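You operate a simulated robot arm through the tools that you are given. There is no shell and no other tool. Be economical: measure what you need, move in short steps, check, and stop when the job is done.

Carry out the task below with a simulated robot arm. There is one attempt and no reset: what you move stays moved.

Task
Switch the bath off, dial back to 30, move the orange cup to the purple mat and close the lid.
Fine: switch OFF first; leave the other cups; leave the drain switch and the teal button. Set down upright: what you pick out.

It is judged by the outcome, as a careful person would: the job done as asked, and still so three seconds after it is handed in. It fails if anything else is knocked over, pushed out of place, dropped, spilled or broken. Lids that push on must go on centred and level and be pressed home; caps that screw on are set level and turned clockwise until they are tight.

Robot
A 6-joint arm with a two-finger parallel gripper, fixed in place. Base frame: the origin is at the foot of the arm, x ahead of it, y to its left, z up; the work surface is at about z = 12. Units: mm, degrees, N and s.
With the tool pointing down near the work surface it reaches from about 160 to 400 mm from the base axis. Its first joint turns from -66.0 to 66.0 degrees. Payload 1.57 kg.
Tool frame: the origin (TCP) lies between the finger pads and is the grasp point; the fingertips stand 30 mm ahead of it; z points along the fingers, y is the line along which they close. Largest opening 80 mm; finger width 17, thickness 12; the body of the gripper, 40 by 82 mm, starts 80 mm behind the TCP.
Orientation is that of the tool frame in the base frame, as [roll, pitch, yaw] about the fixed x, y, z axes, in that order (R = Rz(yaw) Ry(pitch) Rx(roll)). With the fingers straight down and closing along the base's y, the tool's x points along the base's -x, its y along +y and its z along -z.

Tools
- The arm moves only by the tool nudge_tool. Its argument "steps" is a list of rows, each an object (a shift or turn left out is 0, a gripper value left out holds the last) with "delta_pos": the shift along the tool's x, y, z in cm, a list of three; "delta_rot": the turn, a rotation vector about the tool's x, y, z in degrees, a list of three; "grip": the opening in per cent of the stroke, from 0 (shut) to 100 (fully open). In form: [{"delta_pos": [dx, dy, dz], "delta_rot": [wx, wy, wz], "grip": grip}, ...]. A call has 1 to 20 rows; each row shifts and turns the commanded pose from where the row before left it, along the tool's axes as they then stand. Each row takes 0.2 s and may step no farther than 50 mm and 8.6 degrees from the row before; otherwise, or with a gripper value out of range, the whole call is refused. Where a pose cannot be reached the arm comes as near as it can. A force on the tool above 70 N (or 10 N above the force at the start of the call, whichever is more), or a blocked arm, ends the call early, and 0.2 s more pass. The fingers move at their own pace (about 153 mm/s each) and stop on an object; they squeeze with about 41 N. The grip force told is the motor's: it shows also when the fingers shut on nothing. Time passes only in rows, and 0.2 s behind the last, so rows that do not move let the fingers close. The reply holds the time, the measured pose of the TCP, the force on the tool along the base axes, the opening and the grip force, in the units named above and with some noise, with the torque about the TCP (base axes, N m) and any sound that the robot's microphone picked up.
- Cameras (640 x 400 px; columns grow to the right, rows downward): "scene" is fixed at [51.5, -334.5, 419]; the picture's right is [0.79, -0.61, 0.00], its down [-0.39, -0.50, -0.78] and it looks along [0.48, 0.61, -0.63] (base axes); focal length 218 px, centre (320, 200). "wrist" rides on the gripper at [72, -7, -122] in the tool frame; the picture's right is [0.09, 1.00, 0.00], its down [-0.84, 0.08, -0.54] and it looks along [-0.54, 0.05, 0.84] (tool axes); focal length 238 px, centre (320, 200). There is no depth. A picture from a camera that has moved, and an enlarged one, comes with that camera's place and axes in the base frame and with its lens.
- get_image(camera): a new picture of that camera. The clock stands still meanwhile.
- zoom(camera, box): a new picture of the part [left, top, right, bottom] of that camera's present view, enlarged. The clock stands still meanwhile.
- sign_off(): hands the job in; it is judged then, once.

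Work in short steps. Places have to be worked out from the pictures, the camera data and where the tool is seen: move nearer, look again, correct. Check each grasp and each placing, and mend what went wrong. You have 120 turns and 68 pictures in all, those below and enlarged ones among them. Open the gripper and draw the arm clear of the work before you hand the job in, unless the task says otherwise; then end with one line.

The tools are called after "Request:" as name(argument=value, ...) on one line, values as JSON. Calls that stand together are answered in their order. nudge_tool: Moves the arm, as the interface text tells. Its arguments: {"type":"object","properties":{"steps":{"type":"array","items":{"type":"object","properties":{"delta_pos":{"type":"array","items":{"type":"number"}},"delta_rot":{"type":"array","items":{"type":"number"}},"grip":{"type":"number"}}}}},"required":["steps"]} The other tools are called the same way: get_image (camera) takes a picture; zoom (camera, box) takes an enlarged picture of a part of a camera's view; sign_off () hands the job in.

At the start:

```text
t: 0.0
tcp_pos: [212.4, -87.1, 288.5]
tool_rot: [-180.0, 0.0, -179.9]
force: [0.4, -0.1, 0.0]
ft_torque: [0.0, 0.01, 0.0]
grip_width: 79.8
finger_force: 0.0
```

scene: 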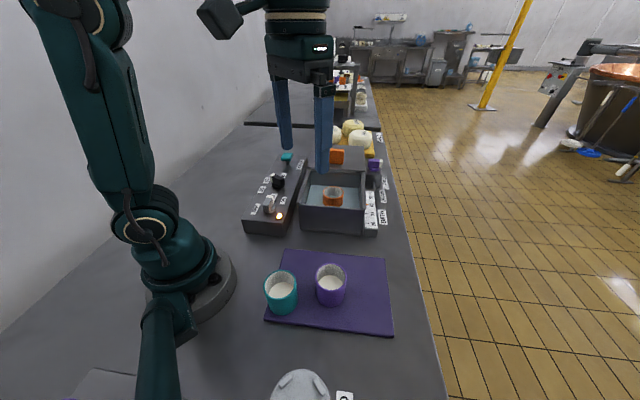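
wrist: 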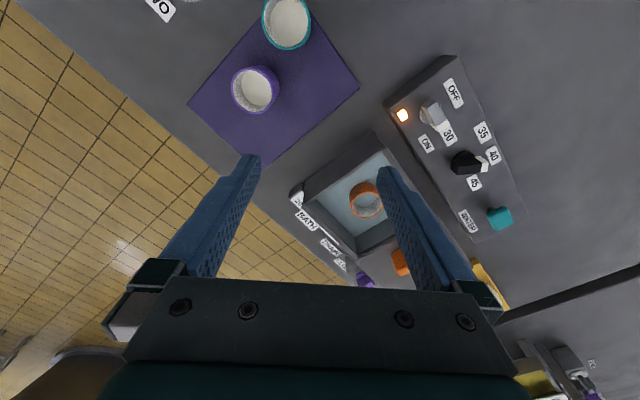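

The views show a console with a lever switch, dial and teal button beside a bath holding an orange cup. I'll enlarge both views to read the details.

Request:
zoom(camera="scene", box=[230, 110, 410, 240])

Request:
zoom(camera="wrist", box=[270, 50, 540, 300])

Request:
zoom(camera="scene", box=[230, 240, 430, 400])

```text
3.08 times, centred on (320, 175) of scene
camera zoom: at [51.5, -334.5, 419.0], right [0.79, -0.61, 0.0], down [-0.39, -0.5, -0.78], along [0.48, 0.61, -0.63], focal length 670 px, centre (320, 277)
```

zoom: 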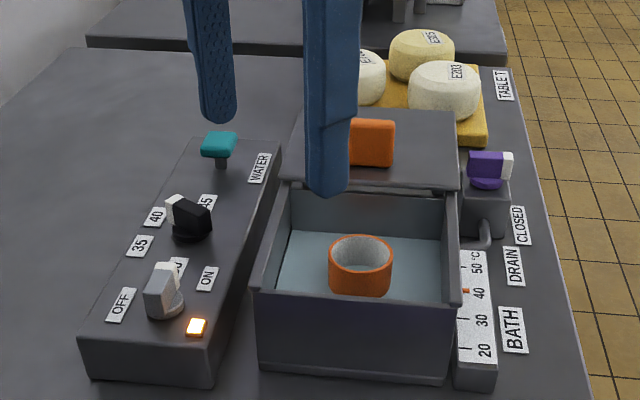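

```text
1.60 times, centred on (405, 175) of wrist
camera zoom: at [139.8, -93.7, 411.3], right [-0.09, 1.0, 0.0], down [0.84, 0.08, 0.54], along [0.54, 0.05, -0.84], focal length 381 px, centre (184, 240)
```

zoom: 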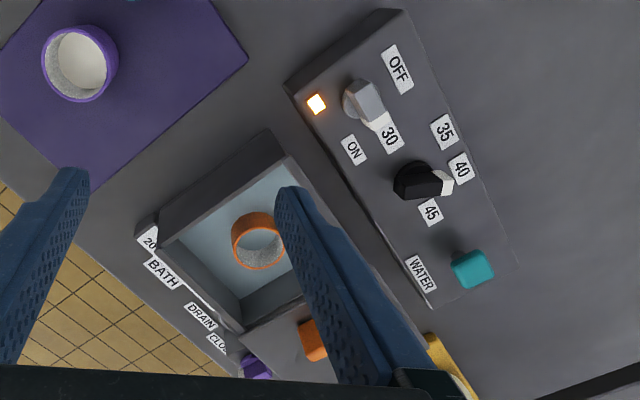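

```text
2.50 times, centred on (330, 320) of scene
camera zoom: at [51.5, -334.5, 419.0], right [0.79, -0.61, 0.0], down [-0.39, -0.5, -0.78], along [0.48, 0.61, -0.63], focal length 544 px, centre (295, -100)
```

zoom: 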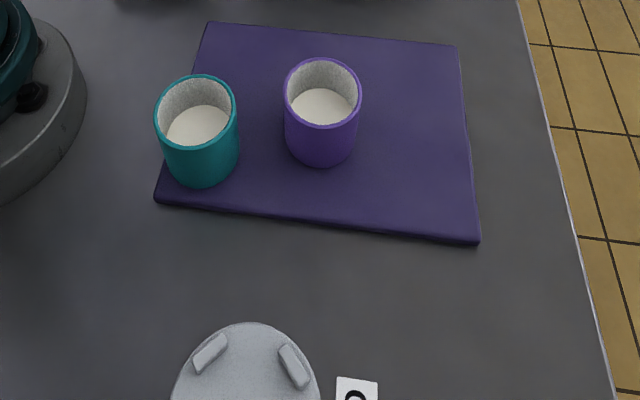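

I estimate the cup at about (369, 13), the lever at (207, 67), and the console turned about 45°. I'll move the wrist camera over the console for a close look.

Request:
nudge_tool(steps=[{"delta_pos": [0, 4, 0], "grip": 0}, {"delta_pos": [0, 4, 0]}, {"delta_pos": [0, 4, 2]}, {"delta_pos": [0, 3, 3]}, {"delta_pos": [0, 0, 3]}])

Request:
get_image(camera="wrist")

Request:
get_image(camera="scene")

```text
t: 1.2
tcp_pos: [212.9, 64.2, 207.6]
tool_rot: [-179.9, 0.1, 179.9]
force: [0.3, 1.1, 0.5]
ft_torque: [0.01, 0.0, 0.0]
grip_width: 0.0
finger_force: 21.3
```

```text
62 pictures are left
camera wrist: at [139.9, 56.6, 329.5], right [-0.09, 1.0, 0.0], down [0.84, 0.08, 0.54], along [0.54, 0.05, -0.84], focal length 238 px, centre (320, 200)
```

wrist: 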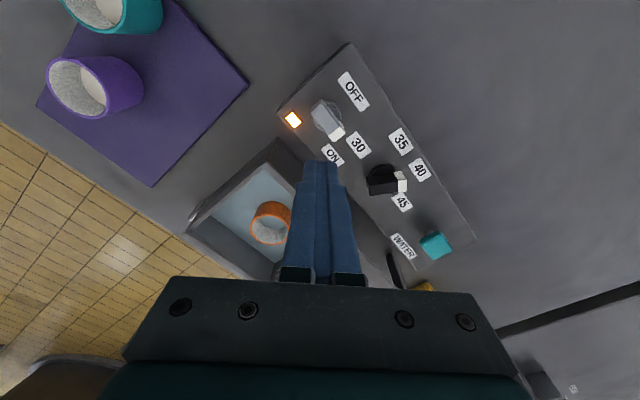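

```text
61 pictures are left
```

scene: 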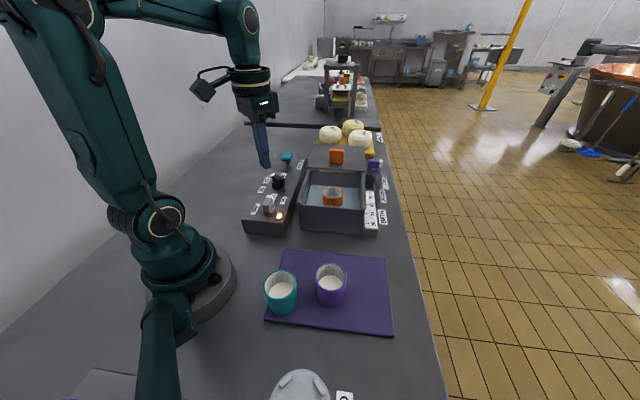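

Request:
zoom(camera="wrist", box=[260, 40, 480, 290])

Request:
zoom(camera="scene", box=[235, 145, 315, 240])

Request:
zoom(camera="scene", box=[290, 110, 400, 240])

```text
1.60 times, centred on (370, 165) of wrist
camera zoom: at [139.9, 56.6, 329.5], right [-0.09, 1.0, 0.0], down [0.84, 0.08, 0.54], along [0.54, 0.05, -0.84], focal length 381 px, centre (240, 256)
```

zoom: 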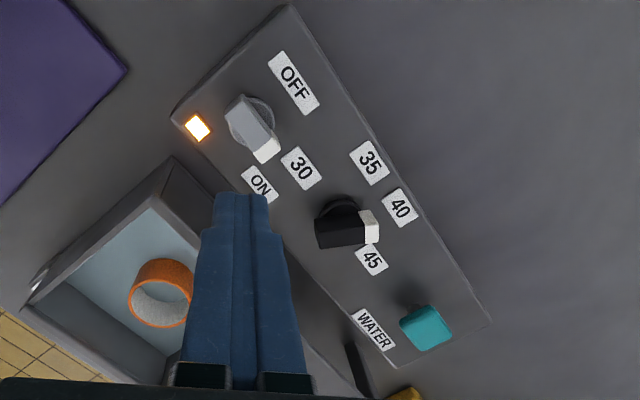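

```text
4.21 times, centred on (275, 192) of scene
camera zoom: at [51.5, -334.5, 419.0], right [0.79, -0.61, 0.0], down [-0.39, -0.5, -0.78], along [0.48, 0.61, -0.63], focal length 917 px, centre (510, 232)
```

zoom: 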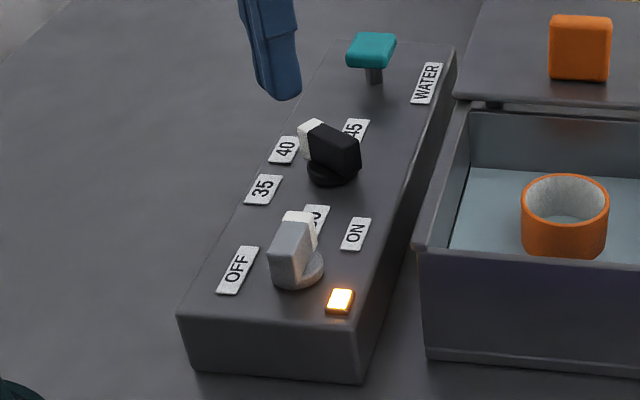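

```text
3.08 times, centred on (345, 175) of scene
camera zoom: at [51.5, -334.5, 419.0], right [0.79, -0.61, 0.0], down [-0.39, -0.5, -0.78], along [0.48, 0.61, -0.63], focal length 670 px, centre (243, 277)
```

zoom: 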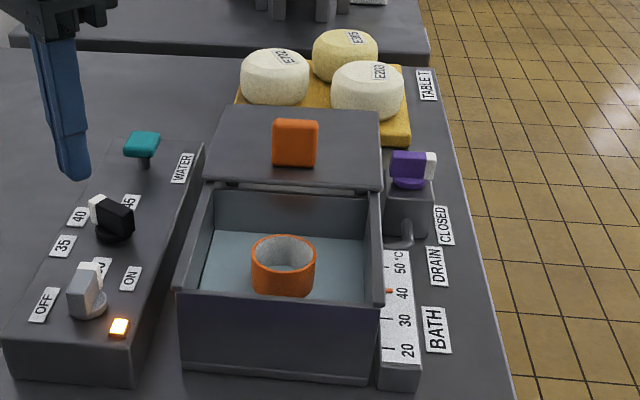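

The switch is a bar knob at about (207, 73), with its white pointer at a bearing of about 40°. The dial is at about (272, 149), pointing near 40. I'll go above the switch, align the fingers with the bar, open part way and look.

Request:
nudge_tool(steps=[{"delta_pos": [0.6, 0.9, 0], "grip": 55}, {"delta_rot": [0, 0, -8]}, {"delta_rot": [0, 0, -8]}, {"delta_rot": [0, 0, -8], "delta_pos": [0, 0, 2]}, {"delta_rot": [0, 0, -8], "delta_pos": [0, 0, 2]}, {"delta_rot": [0, 0, -8], "delta_pos": [0, 0, 2]}, {}])

Request:
get_image(camera="wrist")

Request:
zoom(camera="scene", box=[235, 145, 315, 240])

```text
t: 2.8
tcp_pos: [207.2, 72.7, 147.6]
tool_rot: [-179.9, 0.1, -139.9]
force: [0.7, 0.1, 0.2]
ft_torque: [0.0, 0.02, -0.01]
grip_width: 44.1
finger_force: 0.0
```

```text
57 pictures are left
camera wrist: at [155.4, 20.3, 270.0], right [-0.71, 0.7, 0.0], down [0.59, 0.6, 0.54], along [0.38, 0.38, -0.84], focal length 238 px, centre (320, 200)
```

wrist: 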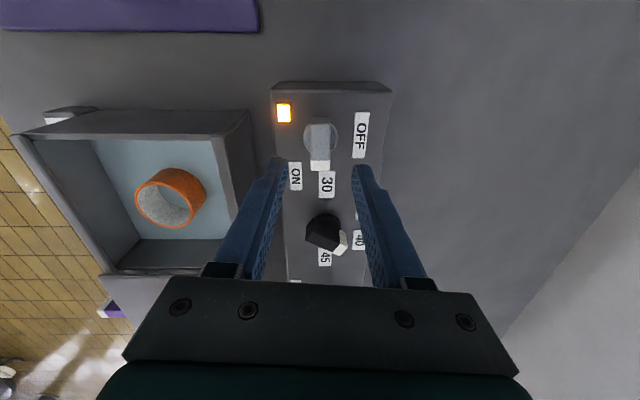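

```text
4.21 times, centred on (275, 192) of scene
camera zoom: at [51.5, -334.5, 419.0], right [0.79, -0.61, 0.0], down [-0.39, -0.5, -0.78], along [0.48, 0.61, -0.63], focal length 917 px, centre (510, 232)
```

zoom: 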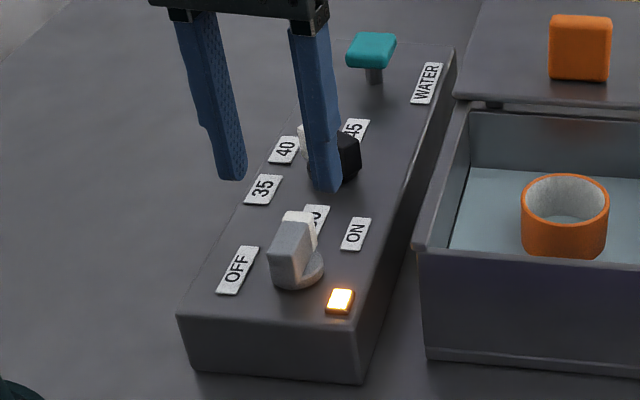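

In this view the pointer lies straight along the console axis (about 45°) and OFF is 90° counter-clockwise from it. The knob axis is near (205, 69), so I'll line up with it, descend part way and check.

Request:
nudge_tool(steps=[{"delta_rot": [0, 0, -5]}, {"delta_pos": [0.42, -0.14, 0]}, {"delta_pos": [0, 0, 3]}, {"delta_pos": [0, 0, 1.2]}, {}])

Request:
zoom(camera="wrist", box=[220, 80, 420, 280])

Request:
zoom(camera="scene", box=[235, 145, 315, 240])

```text
t: 4.0
tcp_pos: [203.3, 67.0, 105.9]
tool_rot: [-179.9, 0.0, -135.0]
force: [0.9, -0.2, 0.2]
ft_torque: [-0.01, 0.02, 0.01]
grip_width: 44.1
finger_force: 0.0
```

```text
2.00 times, centred on (320, 180) of wrist
camera zoom: at [157.5, 11.9, 228.6], right [-0.77, 0.64, 0.0], down [0.54, 0.65, 0.54], along [0.35, 0.42, -0.84], focal length 477 px, centre (320, 240)
```

zoom: 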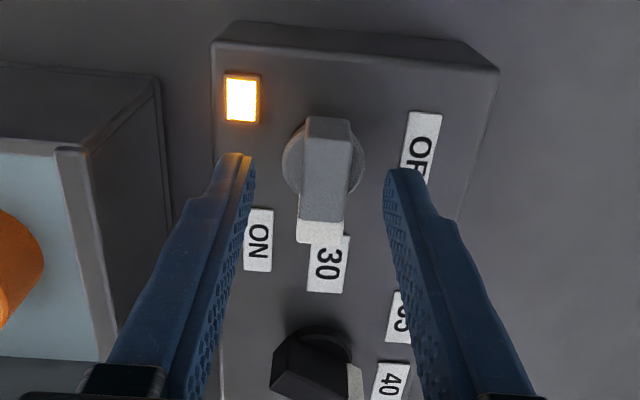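

```text
4.21 times, centred on (275, 192) of scene
camera zoom: at [51.5, -334.5, 419.0], right [0.79, -0.61, 0.0], down [-0.39, -0.5, -0.78], along [0.48, 0.61, -0.63], focal length 917 px, centre (510, 232)
```

zoom: 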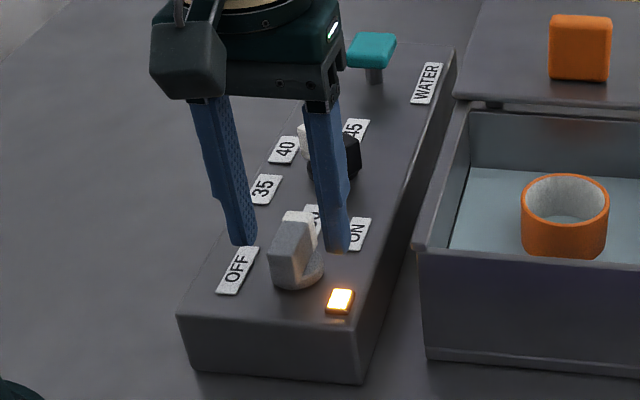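

The fingers straddle the bar. I'll shift about 3 mm towards the knob axis, descend to TCP z of about 87 and close.

Request:
nudge_tool(steps=[{"delta_pos": [-0.3, 0.13, 0]}, {"delta_pos": [0, 0, 1.0]}, {"delta_pos": [0, 0, 0.9]}, {"grip": 0}, {}, {}])

Request:
zoom(camera="scene", box=[235, 145, 315, 240])

```text
t: 5.4
tcp_pos: [205.4, 70.4, 87.7]
tool_rot: [-179.9, 0.0, -135.0]
force: [-4.8, -3.0, 28.0]
ft_torque: [-0.56, 0.51, -0.03]
grip_width: 30.4
finger_force: 39.6
```

```text
4.21 times, centred on (275, 192) of scene
camera zoom: at [51.4, -334.5, 419.0], right [0.79, -0.61, 0.0], down [-0.39, -0.5, -0.78], along [0.48, 0.61, -0.63], focal length 917 px, centre (510, 232)
```

zoom: 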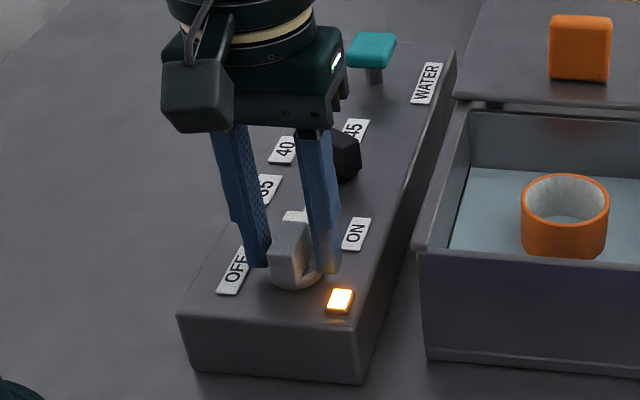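

The width of 30 mm and 28 N upward say the tips are on the round base, not the bar. I'll open, raise 7 mm and regrip.

Request:
nudge_tool(steps=[{"grip": 50}, {"delta_pos": [0, 0, -0.7]}, {}, {"grip": 0}, {}, {}])

Request:
zoom(camera="scene", box=[235, 145, 315, 240])

```text
t: 6.8
tcp_pos: [205.3, 69.5, 94.0]
tool_rot: [-179.9, 0.0, -135.0]
force: [3.5, -3.4, -7.2]
ft_torque: [-0.1, 0.12, 0.08]
grip_width: 15.6
finger_force: 31.1
```

```text
4.21 times, centred on (275, 192) of scene
camera zoom: at [51.5, -334.5, 419.0], right [0.79, -0.61, 0.0], down [-0.39, -0.5, -0.78], along [0.48, 0.61, -0.63], focal length 917 px, centre (510, 232)
```

zoom: 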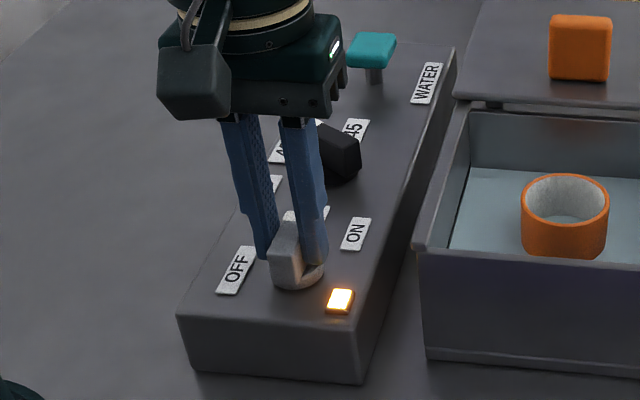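

Now the bar is gripped (15.6 mm). I'll turn it counter-clockwise toward OFF in steps.

Request:
nudge_tool(steps=[{"delta_rot": [0, 0, -8]}, {"delta_rot": [0, 0, -8]}, {"delta_rot": [0, 0, -8]}, {"delta_rot": [0, 0, -8]}, {"delta_rot": [0, 0, -8]}])

Request:
zoom(camera="scene", box=[235, 145, 315, 240])

```text
t: 8.0
tcp_pos: [204.5, 71.3, 94.0]
tool_rot: [180.0, -0.1, -94.9]
force: [5.5, 1.3, -30.1]
ft_torque: [0.0, -0.08, -0.01]
grip_width: 16.1
finger_force: 31.5
```

```text
4.21 times, centred on (275, 192) of scene
camera zoom: at [51.5, -334.4, 419.0], right [0.79, -0.61, 0.0], down [-0.39, -0.5, -0.78], along [0.48, 0.61, -0.63], focal length 917 px, centre (510, 232)
```

zoom: 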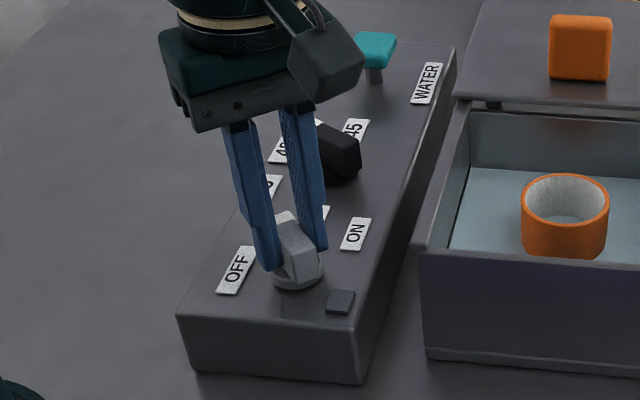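

The lamp is out and the knob is following. I'll continue to the OFF mark, lowering 1 mm to relieve the pull.

Request:
nudge_tool(steps=[{"delta_pos": [0, 0, 0.1]}, {"delta_rot": [0, 0, -8]}, {"delta_rot": [0, 0, -8]}, {"delta_rot": [0, 0, -8]}, {"delta_rot": [0, 0, -8]}, {"delta_rot": [0, 0, -8]}])

Request:
zoom(camera="scene", box=[235, 145, 315, 240])

```text
t: 9.4
tcp_pos: [205.1, 70.6, 93.0]
tool_rot: [179.8, 0.0, -54.9]
force: [-17.6, 2.1, 27.9]
ft_torque: [0.22, 0.27, 0.0]
grip_width: 15.9
finger_force: 31.8
```

```text
4.21 times, centred on (275, 192) of scene
camera zoom: at [51.4, -334.5, 419.0], right [0.79, -0.61, 0.0], down [-0.39, -0.5, -0.78], along [0.48, 0.61, -0.63], focal length 917 px, centre (510, 232)
```

zoom: 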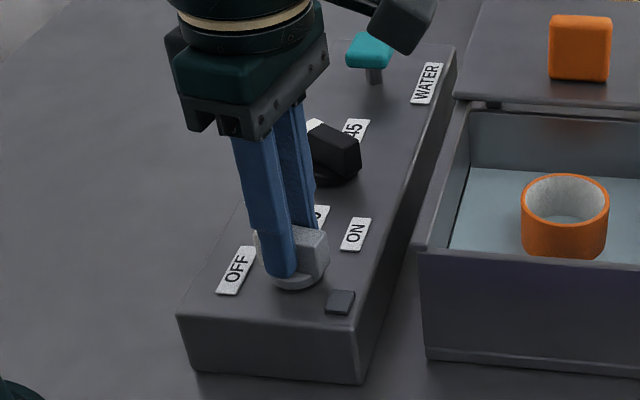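

It has turned 80°, with no stop torque yet. I'll turn 10° more to reach the 90° mark, then open and check the pointer.

Request:
nudge_tool(steps=[{"delta_rot": [0, 0, -5]}, {"delta_rot": [0, 0, -5]}, {}])

Request:
nudge_tool(steps=[{"grip": 50}, {}, {"delta_pos": [0, 0, -4]}, {"delta_pos": [0, 0, -4]}, {"delta_rot": [0, 0, 8]}, {"delta_rot": [0, 0, 8]}, {"delta_rot": [0, 0, 8]}, {"delta_rot": [0, 0, 8]}, {"delta_rot": [0, 0, 8]}, {"delta_rot": [0, 0, 8]}])

Request:
get_image(camera="wrist")

Request:
zoom(camera="scene", box=[235, 145, 315, 240])

```text
t: 10.2
tcp_pos: [205.8, 71.1, 93.8]
tool_rot: [179.8, -0.1, -45.0]
force: [-17.1, 2.3, 26.8]
ft_torque: [0.22, 0.27, -0.02]
grip_width: 15.8
finger_force: 31.4
```

```text
t: 12.4
tcp_pos: [205.5, 71.5, 173.3]
tool_rot: [179.9, -0.2, -93.2]
force: [0.3, 0.6, 0.4]
ft_torque: [0.0, 0.02, -0.02]
grip_width: 40.1
finger_force: 0.0
```

```text
49 pictures are left
camera wrist: at [207.9, -1.4, 296.2], right [-1.0, -0.04, 0.0], down [-0.03, 0.84, 0.54], along [-0.02, 0.54, -0.84], focal length 238 px, centre (320, 200)
```

wrist: 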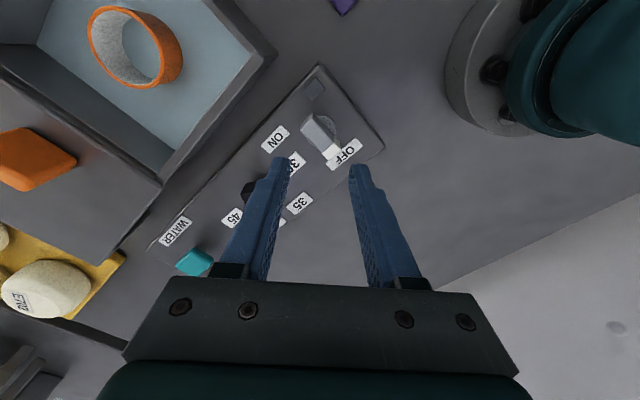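

```text
4.21 times, centred on (275, 192) of scene
camera zoom: at [51.5, -334.5, 419.0], right [0.79, -0.61, 0.0], down [-0.39, -0.5, -0.78], along [0.48, 0.61, -0.63], focal length 917 px, centre (510, 232)
```

zoom: 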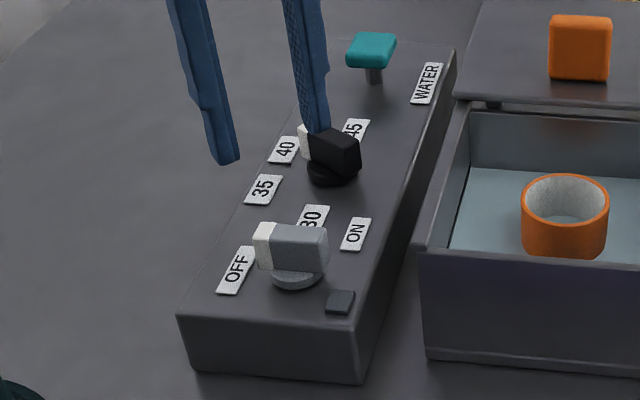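

The switch now points at OFF and the lamp is out. Next is the dial: I'll move above it and rotate so that the later counter-clockwise turn of about 120° stays within wrist range.

Request:
nudge_tool(steps=[{"delta_pos": [-2.64, -2.11, 0]}, {"delta_pos": [-2.64, -2.11, 0]}, {"delta_pos": [-2.64, -2.11, 0]}, {"delta_rot": [0, 0, 8.5]}, {"delta_rot": [0, 0, 8.5]}, {"delta_rot": [0, 0, 8.5]}, {"delta_rot": [0, 0, 8.5]}, {"delta_rot": [0, 0, 8.5]}, {"delta_rot": [0, 0, 8.5]}, {"delta_rot": [0, 0, 8.5]}, {"delta_rot": [0, 0, 8.5]}, {"delta_rot": [0, 0, 8.5]}, {"delta_rot": [0, 0, 8.5]}])

Request:
nudge_tool(steps=[{"delta_rot": [0, 0, 8.5]}, {"delta_rot": [0, 0, 8.5]}, {"delta_rot": [0, 0, 8.5]}, {"delta_rot": [0, 0, 8.5]}, {"delta_rot": [0, 0, 8.5]}, {"delta_rot": [0, 0, 8.5]}, {"delta_rot": [0, 0, 8.5]}, {"delta_rot": [0, 0, 8.5]}, {"delta_rot": [0, 0, 8.5]}, {"delta_rot": [0, 0, 8.5]}])

Request:
get_image(camera="wrist")

```text
t: 15.2
tcp_pos: [273.1, 147.6, 173.8]
tool_rot: [-179.9, 0.0, -178.1]
force: [0.2, 0.2, 0.2]
ft_torque: [0.04, 0.01, 0.02]
grip_width: 39.8
finger_force: 0.1
```

```text
t: 17.4
tcp_pos: [272.6, 147.7, 174.0]
tool_rot: [-179.9, 0.2, 96.8]
force: [-0.2, -0.3, 0.2]
ft_torque: [0.04, -0.03, -0.02]
grip_width: 40.1
finger_force: 0.0
```

```text
47 pictures are left
camera wrist: at [257.5, 217.6, 296.2], right [0.98, 0.21, 0.0], down [0.18, -0.82, 0.54], along [0.11, -0.53, -0.84], focal length 238 px, centre (320, 200)
```

wrist: 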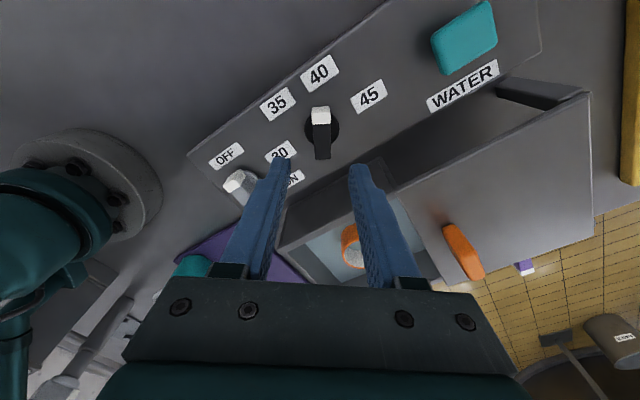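

The dial pointer is straight at 40, the bar's bearing is about 102° and the axis is at about (273.6, 146.4). I'll align, descend to the bar height that worked before (94) and grip.

Request:
nudge_tool(steps=[{"delta_rot": [0, 0, -5]}, {"delta_pos": [-0.15, 0.07, 2]}, {"delta_pos": [0, 0, 3]}, {"delta_pos": [0, 0, 2.0]}, {"delta_pos": [0, 0, 0.95]}, {"grip": 0}, {}, {}])

Request:
zoom(camera="scene", box=[235, 125, 315, 220])

```text
t: 19.2
tcp_pos: [276.1, 145.7, 93.1]
tool_rot: [179.8, 0.1, 102.1]
force: [15.8, -0.8, -6.0]
ft_torque: [-0.17, -0.06, -0.12]
grip_width: 15.7
finger_force: 31.6
```

```text
4.21 times, centred on (275, 172) of scene
camera zoom: at [51.5, -334.5, 419.0], right [0.79, -0.61, 0.0], down [-0.39, -0.5, -0.78], along [0.48, 0.61, -0.63], focal length 917 px, centre (510, 316)
```

zoom: 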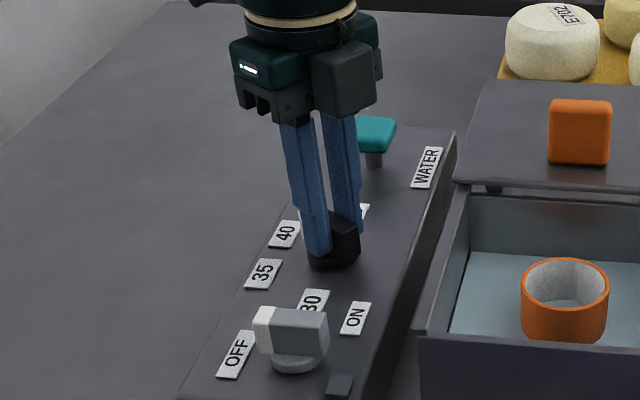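

The bar is gripped. The force says the axis is about 2 mm further along +x, so I'll follow that, then turn counter-clockwise 80° and check.

Request:
nudge_tool(steps=[{"delta_pos": [0, 0.22, 0]}, {"delta_rot": [0, 0, -8]}, {"delta_rot": [0, 0, -8]}, {"delta_rot": [0, 0, -8]}, {"delta_rot": [0, 0, -8]}, {"delta_rot": [0, 0, -8]}, {"delta_rot": [0, 0, -8]}, {"delta_rot": [0, 0, -8]}, {"delta_rot": [0, 0, -8]}, {"delta_rot": [0, 0, -8]}, {"delta_rot": [0, 0, -8]}])

Request:
nudge_tool(steps=[{"delta_rot": [0, 0, -8]}, {"delta_rot": [0, 0, -8]}, {"delta_rot": [0, 0, -8]}, {"delta_rot": [0, 0, -8]}, {"delta_rot": [0, 0, -8]}, {}])

Request:
zoom(camera="scene", box=[235, 125, 315, 220])

```text
t: 21.6
tcp_pos: [278.4, 149.3, 94.0]
tool_rot: [179.3, 0.6, -177.9]
force: [13.3, 41.5, -8.5]
ft_torque: [0.22, 0.0, -0.22]
grip_width: 16.0
finger_force: 32.0
```

```text
t: 23.0
tcp_pos: [275.4, 149.5, 95.2]
tool_rot: [179.4, 0.6, -138.0]
force: [-12.3, 49.8, 13.1]
ft_torque: [0.83, -0.27, -0.05]
grip_width: 15.9
finger_force: 31.7
```

```text
4.21 times, centred on (275, 172) of scene
camera zoom: at [51.4, -334.5, 419.0], right [0.79, -0.61, 0.0], down [-0.39, -0.5, -0.78], along [0.48, 0.61, -0.63], focal length 917 px, centre (510, 316)
```

zoom: 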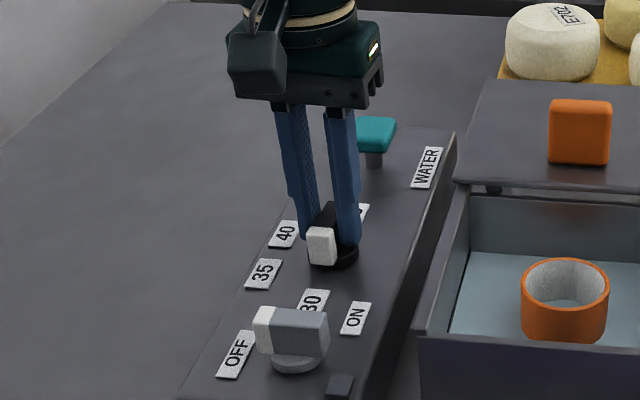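

The dial has turned 120°. I'll relax the side force, release, raise and check the pointer.

Request:
nudge_tool(steps=[{"delta_pos": [-0.25, 0.3, 0]}, {"grip": 50}, {}, {"delta_pos": [0, 0, -4]}, {"delta_pos": [0, 0, -4]}, {"delta_pos": [3.5, 0, -2]}])

Request:
zoom(camera="scene", box=[235, 125, 315, 220])

Request:
zoom(camera="wrist", box=[200, 50, 440, 290])

```text
t: 24.4
tcp_pos: [249.5, 126.8, 193.7]
tool_rot: [-179.9, 0.0, -138.2]
force: [0.3, 0.1, 0.3]
ft_torque: [0.0, -0.05, 0.0]
grip_width: 40.1
finger_force: 0.1
```

```text
4.21 times, centred on (275, 172) of scene
camera zoom: at [51.5, -334.4, 419.0], right [0.79, -0.61, 0.0], down [-0.39, -0.5, -0.78], along [0.48, 0.61, -0.63], focal length 917 px, centre (510, 316)
```

zoom: 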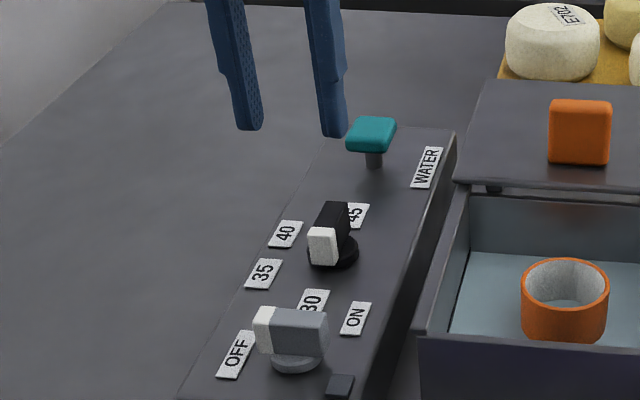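

```text
1.67 times, centred on (320, 170) of wrist
camera zoom: at [200.8, 73.5, 316.6], right [-0.73, 0.68, 0.0], down [0.57, 0.62, 0.54], along [0.37, 0.4, -0.84], focal length 397 px, centre (320, 250)
```

zoom: 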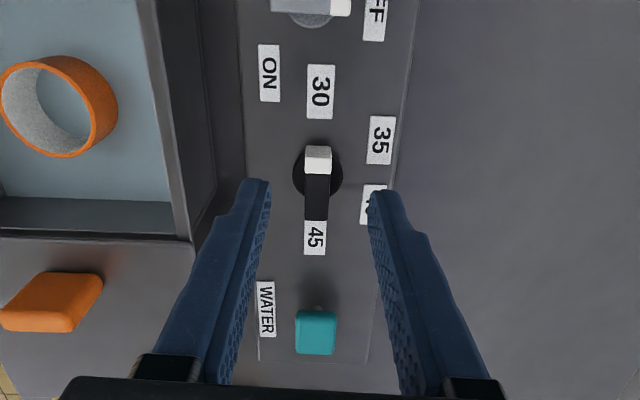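

The dial points squarely at 30. Now I'll move the camera over the bath to look at the orange cup and the lid.

Request:
nudge_tool(steps=[{"delta_pos": [0, 0, -4]}, {"delta_pos": [0.5, -4.1, 0]}, {"delta_pos": [0.5, -4.1, 0]}, {"delta_pos": [0.5, -4.1, 0]}, {"delta_pos": [0.5, -4.1, 0]}, {}])

Request:
get_image(camera="wrist")

Request:
zoom(camera="scene", box=[290, 120, 400, 240])

```text
t: 25.8
tcp_pos: [344.1, -7.6, 235.5]
tool_rot: [-179.9, 0.0, -138.0]
force: [0.3, -0.3, 0.0]
ft_torque: [-0.01, -0.02, 0.02]
grip_width: 40.2
finger_force: 0.1
```

```text
42 pictures are left
camera wrist: at [295.2, -61.3, 357.1], right [-0.73, 0.68, 0.0], down [0.57, 0.62, 0.54], along [0.37, 0.4, -0.84], focal length 238 px, centre (320, 200)
```

wrist: 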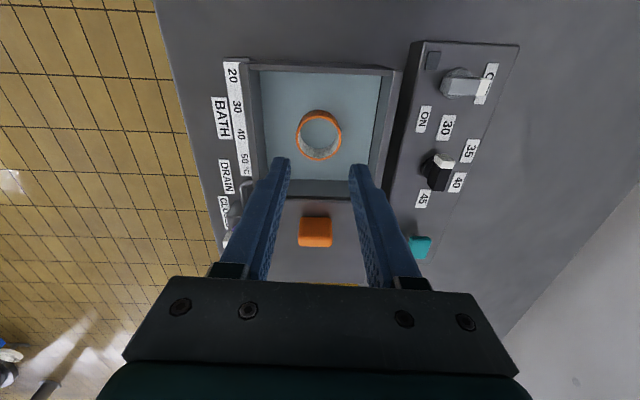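

```text
3.33 times, centred on (345, 180) of scene
camera zoom: at [51.5, -334.5, 419.0], right [0.79, -0.61, 0.0], down [-0.39, -0.5, -0.78], along [0.48, 0.61, -0.63], focal length 726 px, centre (237, 267)
```

zoom: 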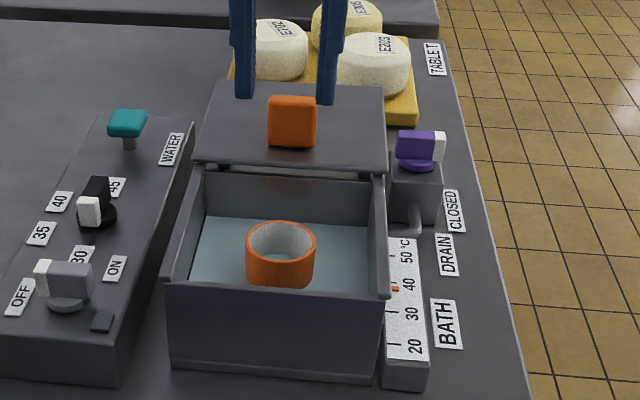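

The cup is about 55 mm across, with its rim near (359, 5, 75). I'll hover above it with the gripper open and check centring before going into the bath.

Request:
nudge_tool(steps=[{"delta_rot": [0, 0, -3], "grip": 92}, {"delta_pos": [-1.95, -0.17, 0]}, {"delta_pos": [0, 0, 4]}, {"delta_pos": [0, 0, 3]}, {}])

Request:
get_image(camera="wrist")

Request:
zoom(camera="scene", box=[290, 120, 400, 240])

```text
t: 27.0
tcp_pos: [352.3, 4.1, 158.8]
tool_rot: [-180.0, -0.1, -135.1]
force: [-1.1, -0.1, 0.2]
ft_torque: [0.01, -0.04, -0.02]
grip_width: 73.6
finger_force: 0.0
out of reach, approached as far as the arm can: row 2
```

```text
40 pictures are left
camera wrist: at [304.9, -52.1, 281.2], right [-0.77, 0.64, 0.0], down [0.54, 0.65, 0.54], along [0.35, 0.42, -0.84], focal length 238 px, centre (320, 200)
```

wrist: 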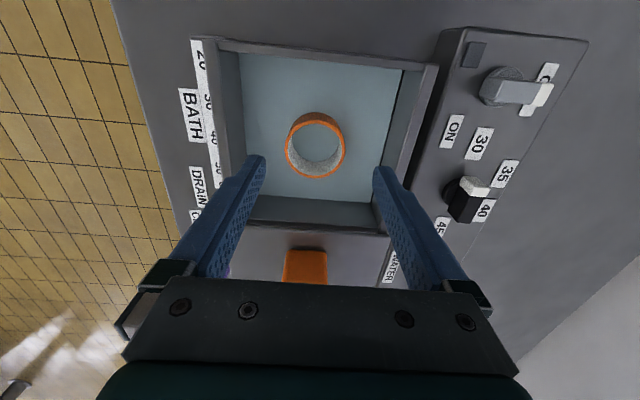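

```text
3.33 times, centred on (345, 180) of scene
camera zoom: at [51.5, -334.5, 419.0], right [0.79, -0.61, 0.0], down [-0.39, -0.5, -0.78], along [0.48, 0.61, -0.63], focal length 726 px, centre (237, 267)
```

zoom: 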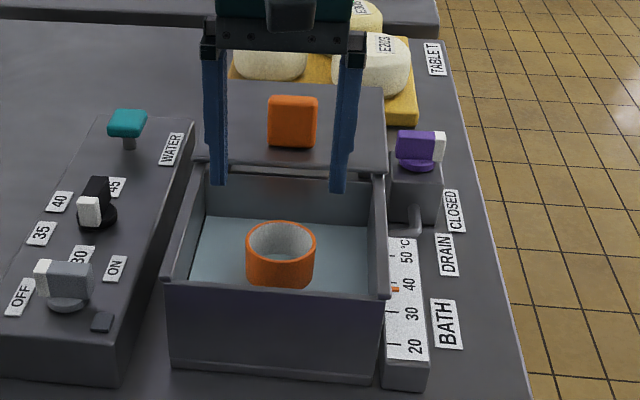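

The fingers are nearly centred, with the cup about 3 mm toward tool −y. I'll correct that and descend to just above the rim to check.

Request:
nudge_tool(steps=[{"delta_pos": [-0.1, -0.3, 0]}, {"delta_pos": [0, 0, 2.5]}, {"delta_pos": [0, 0, 2.2]}, {}])

Request:
get_image(camera="wrist")

Request:
zoom(camera="scene", box=[290, 120, 400, 240])

```text
t: 28.0
tcp_pos: [355.5, 2.8, 113.1]
tool_rot: [-180.0, 0.1, -135.1]
force: [0.8, -1.4, 0.6]
ft_torque: [-0.03, -0.01, 0.04]
grip_width: 73.8
finger_force: 0.1
```

```text
38 pictures are left
camera wrist: at [308.4, -53.4, 234.1], right [-0.77, 0.64, 0.0], down [0.54, 0.65, 0.54], along [0.35, 0.42, -0.84], focal length 238 px, centre (320, 200)
```

wrist: 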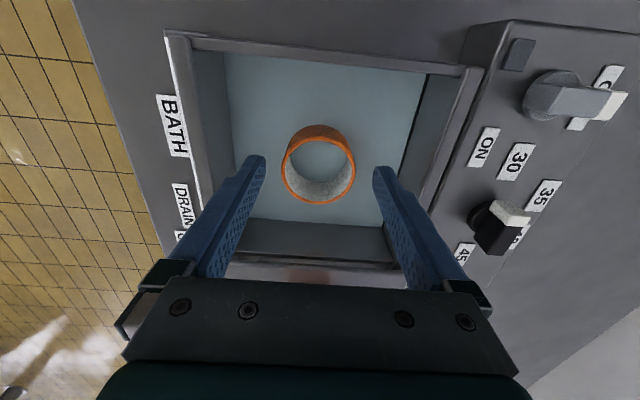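

```text
3.33 times, centred on (345, 180) of scene
camera zoom: at [51.5, -334.5, 419.0], right [0.79, -0.61, 0.0], down [-0.39, -0.5, -0.78], along [0.48, 0.61, -0.63], focal length 726 px, centre (237, 267)
```

zoom: 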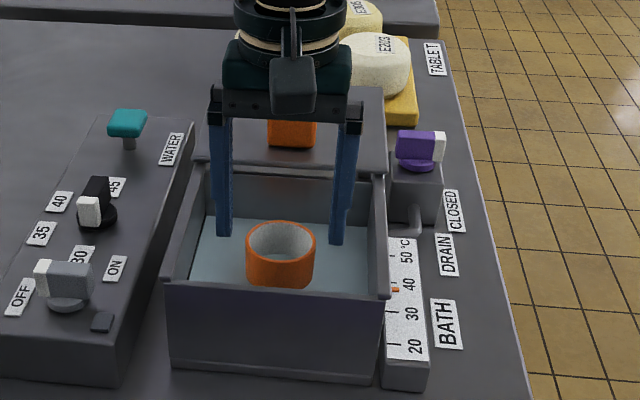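

The cup is centred between the fingers, with its rim at about z 75. I'll descend to TCP z 74 and close gently on it.

Request:
nudge_tool(steps=[{"delta_pos": [0, 0, 2]}, {"delta_pos": [0, 0, 1.9]}, {}, {"grip": 60}, {"grip": 40}, {}, {}])

Request:
zoom(camera="scene", box=[290, 120, 400, 240])

```text
t: 29.6
tcp_pos: [354.7, 2.5, 72.9]
tool_rot: [-179.8, 0.0, -135.0]
force: [0.4, -0.2, -0.3]
ft_torque: [0.05, 0.01, 0.05]
grip_width: 54.0
finger_force: 40.5
```

```text
3.33 times, centred on (345, 180) of scene
camera zoom: at [51.5, -334.5, 419.0], right [0.79, -0.61, 0.0], down [-0.39, -0.5, -0.78], along [0.48, 0.61, -0.63], focal length 726 px, centre (237, 267)
```

zoom: 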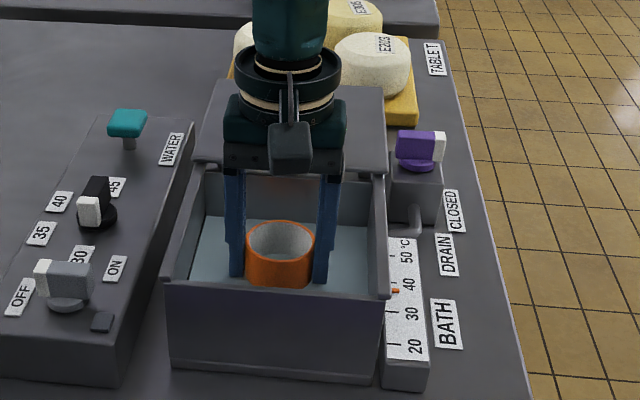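

The cup is gripped at 54 mm. I'll lift it straight up, slowly and level.

Request:
nudge_tool(steps=[{"delta_pos": [0, 0, -0.5]}, {"delta_pos": [0, 0, -1]}, {"delta_pos": [0, 0, -1.5]}, {"delta_pos": [0, 0, -2]}, {"delta_pos": [0, 0, -2]}, {"delta_pos": [0, 0, -2]}, {"delta_pos": [0, 0, -2]}, {"delta_pos": [0, 0, -1]}, {}])

Request:
get_image(camera="scene")

Request:
get_image(camera="wrist")

```text
t: 31.6
tcp_pos: [355.1, 1.6, 193.8]
tool_rot: [-180.0, 0.0, -135.1]
force: [0.0, 0.4, -0.3]
ft_torque: [0.02, 0.0, 0.02]
grip_width: 32.1
finger_force: 0.1
```

```text
35 pictures are left
```

scene: 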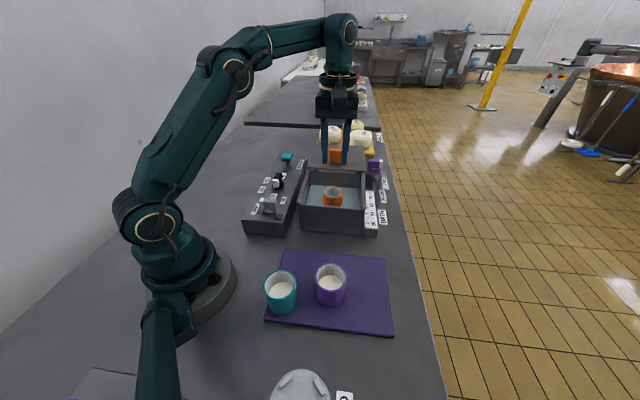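

```text
34 pictures are left
camera wrist: at [308.6, -53.8, 315.0], right [-0.77, 0.64, 0.0], down [0.54, 0.65, 0.54], along [0.35, 0.42, -0.84], focal length 238 px, centre (320, 200)
```

wrist: 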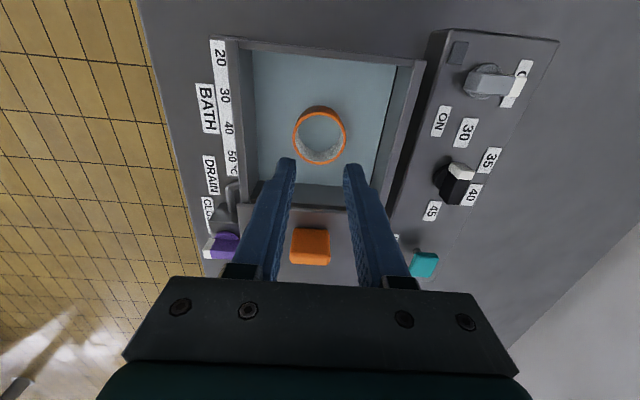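

The gripper slipped off (32 mm, empty), but the cup is still standing in the bath. I'll look at it closely before trying again.

Request:
zoom(camera="scene", box=[300, 160, 370, 240])

Request:
zoom(camera="wrist", box=[240, 50, 400, 210])

```text
5.00 times, centred on (335, 200) of scene
camera zoom: at [51.5, -334.5, 419.0], right [0.79, -0.61, 0.0], down [-0.39, -0.5, -0.78], along [0.48, 0.61, -0.63], focal length 1089 px, centre (245, 200)
```

zoom: 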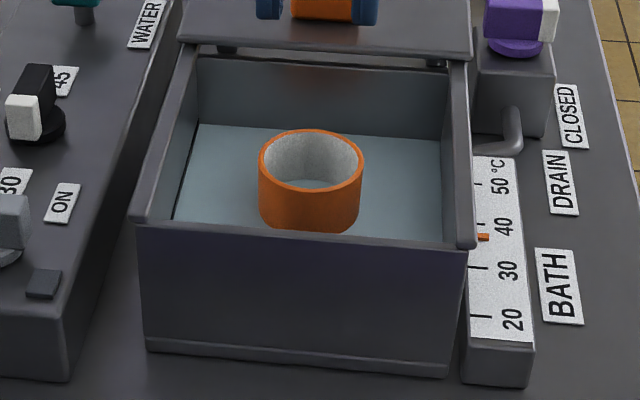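

```text
2.50 times, centred on (320, 130) of wrist
camera zoom: at [308.6, -53.8, 315.0], right [-0.77, 0.64, 0.0], down [0.54, 0.65, 0.54], along [0.35, 0.42, -0.84], focal length 596 px, centre (320, 375)
```

zoom: 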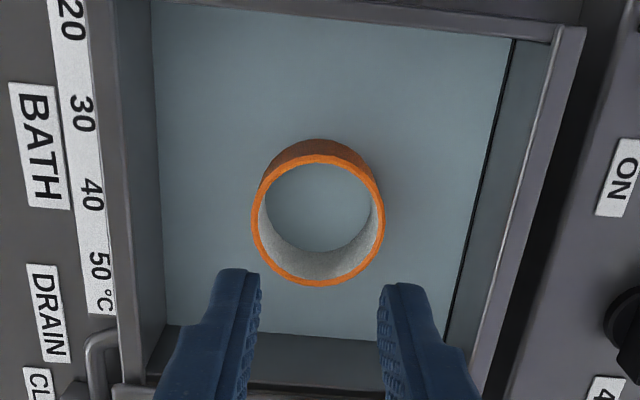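

The cup appears upright and its centre now looks about 6 mm further out, at about (361, 5.5). I'll recentre, open, go lower for a deeper grip, then lift a little and watch the force.

Request:
nudge_tool(steps=[{"delta_pos": [0, 0, 3], "grip": 92}, {"delta_pos": [-0.65, -0.15, 0]}, {"delta_pos": [0, 0, 3]}, {"delta_pos": [0, 0, 2]}, {}])

Request:
zoom(camera="wrist", box=[200, 60, 440, 300])

```text
t: 32.8
tcp_pos: [360.3, 4.8, 112.6]
tool_rot: [-179.9, 0.0, -135.2]
force: [-0.1, 0.1, 0.5]
ft_torque: [-0.01, 0.01, 0.01]
grip_width: 73.9
finger_force: 0.1
```

```text
1.67 times, centred on (320, 180) of wrist
camera zoom: at [314.5, -50.7, 234.8], right [-0.77, 0.64, 0.0], down [0.54, 0.65, 0.54], along [0.35, 0.42, -0.84], focal length 397 px, centre (320, 233)
```

zoom: 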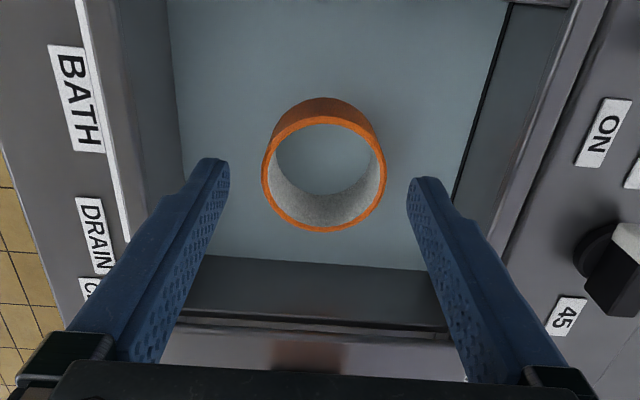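

The cup is well centred now. I'll descend to TCP z of about 60, close fully, and make a trial lift of 10 mm.

Request:
nudge_tool(steps=[{"delta_pos": [0, 0.1, 2]}, {"delta_pos": [0, 0, 2]}, {"delta_pos": [0, 0, 1.3]}, {}, {"grip": 60}, {"grip": 20}, {"grip": 0}, {}, {}])

Request:
nudge_tool(steps=[{"delta_pos": [0, 0, -0.5]}, {"delta_pos": [0, 0, -0.5]}])

Request:
zoom(camera="scene", box=[300, 150, 380, 240])

```text
t: 34.8
tcp_pos: [360.7, 5.0, 59.3]
tool_rot: [-179.8, 0.0, -134.9]
force: [-0.2, -0.8, 0.6]
ft_torque: [0.02, 0.01, -0.01]
grip_width: 54.1
finger_force: 40.9
```

```text
t: 35.4
tcp_pos: [359.7, 5.8, 70.8]
tool_rot: [-179.9, 0.0, -135.2]
force: [-0.1, -0.1, -0.7]
ft_torque: [0.02, 0.01, 0.0]
grip_width: 54.2
finger_force: 41.0
```

```text
4.44 times, centred on (340, 195) of scene
camera zoom: at [51.5, -334.5, 419.0], right [0.79, -0.61, 0.0], down [-0.39, -0.5, -0.78], along [0.48, 0.61, -0.63], focal length 968 px, centre (231, 222)
```

zoom: 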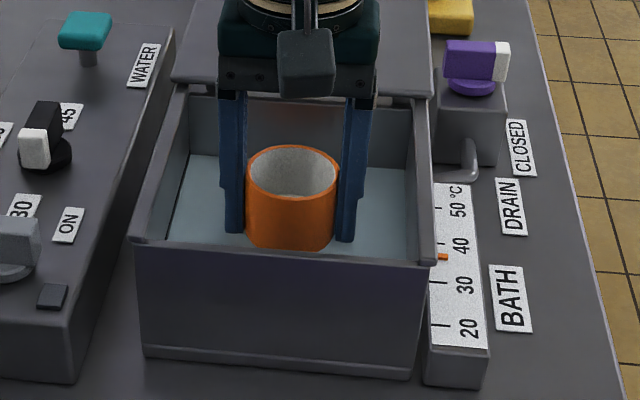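

The cup is rising with the gripper. I'll keep lifting slowly.

Request:
nudge_tool(steps=[{"delta_pos": [0, 0, -1]}, {"delta_pos": [0, 0, -1]}, {"delta_pos": [0, 0, -1]}, {"delta_pos": [0, 0, -1.5]}, {"delta_pos": [0, 0, -1.5]}, {"delta_pos": [0, 0, -1.5]}, {"delta_pos": [0, 0, -1.5]}, {"delta_pos": [0, 0, -1.5]}, {"delta_pos": [0, 0, -1]}, {}])

Request:
get_image(camera="scene")

```text
t: 37.6
tcp_pos: [359.6, 5.5, 186.7]
tool_rot: [-179.9, 0.0, -135.1]
force: [0.1, -0.3, -0.9]
ft_torque: [-0.01, -0.03, 0.0]
grip_width: 54.1
finger_force: 41.1
```

```text
29 pictures are left
```

scene: 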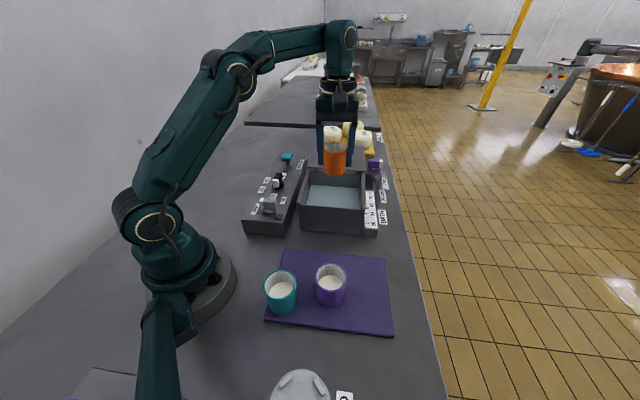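

The cup is held, clear and upright. I'll carry it level to the free part of the mat near (264, −206), turning so the fingers stay away from the purple cup.

Request:
nudge_tool(steps=[{"delta_pos": [0.9, -0.34, 0]}, {"delta_pos": [1.81, -0.68, 0]}, {"delta_pos": [1.81, -0.68, 0]}, {"delta_pos": [1.81, -0.68, 0]}, {"delta_pos": [1.81, -0.68, 0]}, {"delta_pos": [1.81, -0.68, 0]}, {"delta_pos": [1.81, -0.68, 0]}, {"delta_pos": [1.81, -0.68, 0]}, {"delta_pos": [1.81, -0.68, 0]}, {"delta_pos": [1.81, -0.68, 0]}, {"delta_pos": [1.81, -0.68, 0]}, {"delta_pos": [1.81, -0.68, 0]}, {"delta_pos": [0.9, -0.34, 0]}])

Request:
nudge_tool(steps=[{"delta_rot": [0, 0, 7.5]}, {"delta_rot": [0, 0, 7.5]}, {"delta_rot": [0, 0, 7.5]}, {"delta_rot": [0, 0, 7.5]}, {"delta_rot": [0, 0, 7.5]}, {"delta_rot": [0, 0, 7.5]}, {"delta_pos": [0, 0, 1]}, {"delta_pos": [0, 0, 1.5]}, {"delta_pos": [0, 0, 1.5]}, {"delta_pos": [0, 0, 1.5]}, {}])

Request:
get_image(camera="wrist")

Request:
zoom(camera="scene", box=[240, 180, 440, 360])

```text
t: 40.4
tcp_pos: [263.5, -205.2, 184.7]
tool_rot: [179.9, -0.1, -135.0]
force: [0.1, -0.1, 0.5]
ft_torque: [0.02, 0.03, -0.04]
grip_width: 54.3
finger_force: 41.6
```

```text
t: 42.8
tcp_pos: [264.2, -205.7, 131.2]
tool_rot: [-180.0, 0.0, 179.8]
force: [-0.1, 0.0, -1.7]
ft_torque: [0.01, 0.01, 0.01]
grip_width: 54.3
finger_force: 41.2
```

```text
28 pictures are left
camera wrist: at [191.3, -212.0, 252.1], right [-0.09, 1.0, 0.0], down [0.84, 0.08, 0.54], along [0.54, 0.05, -0.84], focal length 238 px, centre (320, 200)
```

wrist: 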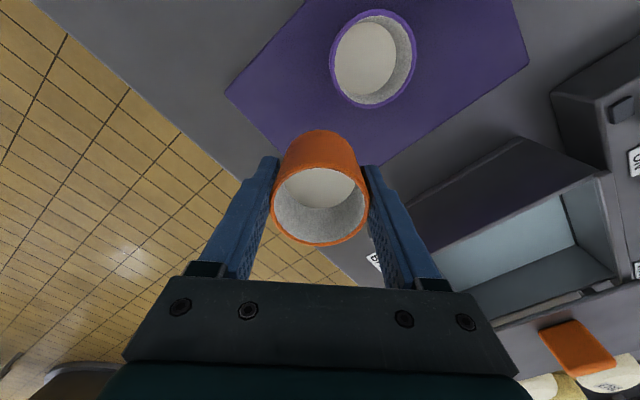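

```text
2.22 times, centred on (340, 270) of scene
camera zoom: at [51.5, -334.5, 419.0], right [0.79, -0.61, 0.0], down [-0.39, -0.5, -0.78], along [0.48, 0.61, -0.63], focal length 484 px, centre (276, 44)
```

zoom: 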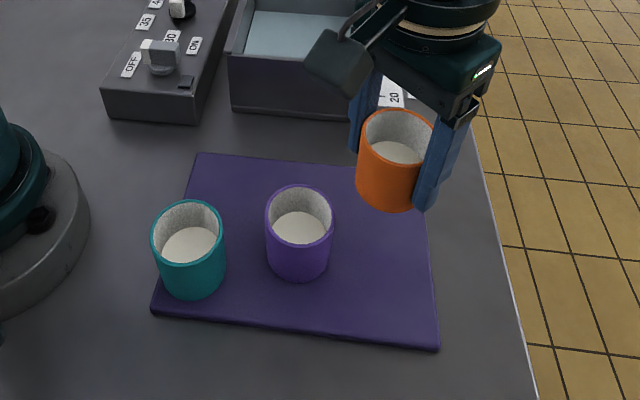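

The landing point at (258, −212) is clear of the purple cup and inside the mat. I'll shift slightly and descend toward contact.

Request:
nudge_tool(steps=[{"delta_pos": [0.6, -0.7, 0]}, {"delta_pos": [0, 0, 1.5]}, {"delta_pos": [0, 0, 1.5]}, {"delta_pos": [0, 0, 1.0]}, {"delta_pos": [0, 0, 0.6]}, {"delta_pos": [0, 0, 0.4]}, {"delta_pos": [0, 0, 0.3]}, {}])

Request:
zoom(camera="scene", box=[240, 200, 440, 360])

```text
t: 44.6
tcp_pos: [257.9, -211.3, 76.6]
tool_rot: [-179.9, 0.0, -180.0]
force: [0.1, -0.5, -0.7]
ft_torque: [0.01, -0.02, 0.01]
grip_width: 54.3
finger_force: 41.5
```

```text
2.50 times, centred on (340, 280) of scene
camera zoom: at [51.5, -334.5, 419.0], right [0.79, -0.61, 0.0], down [-0.39, -0.5, -0.78], along [0.48, 0.61, -0.63], focal length 544 px, centre (270, 0)
```

zoom: 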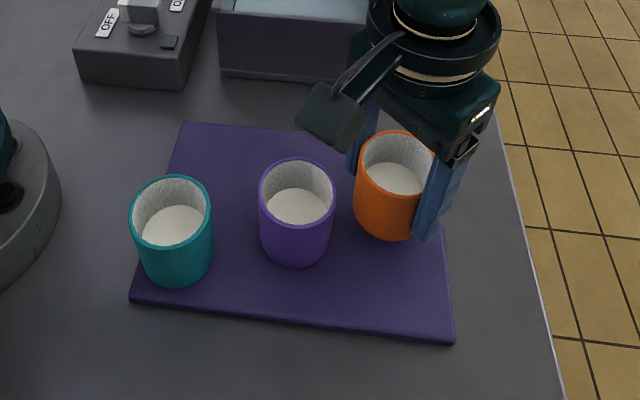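

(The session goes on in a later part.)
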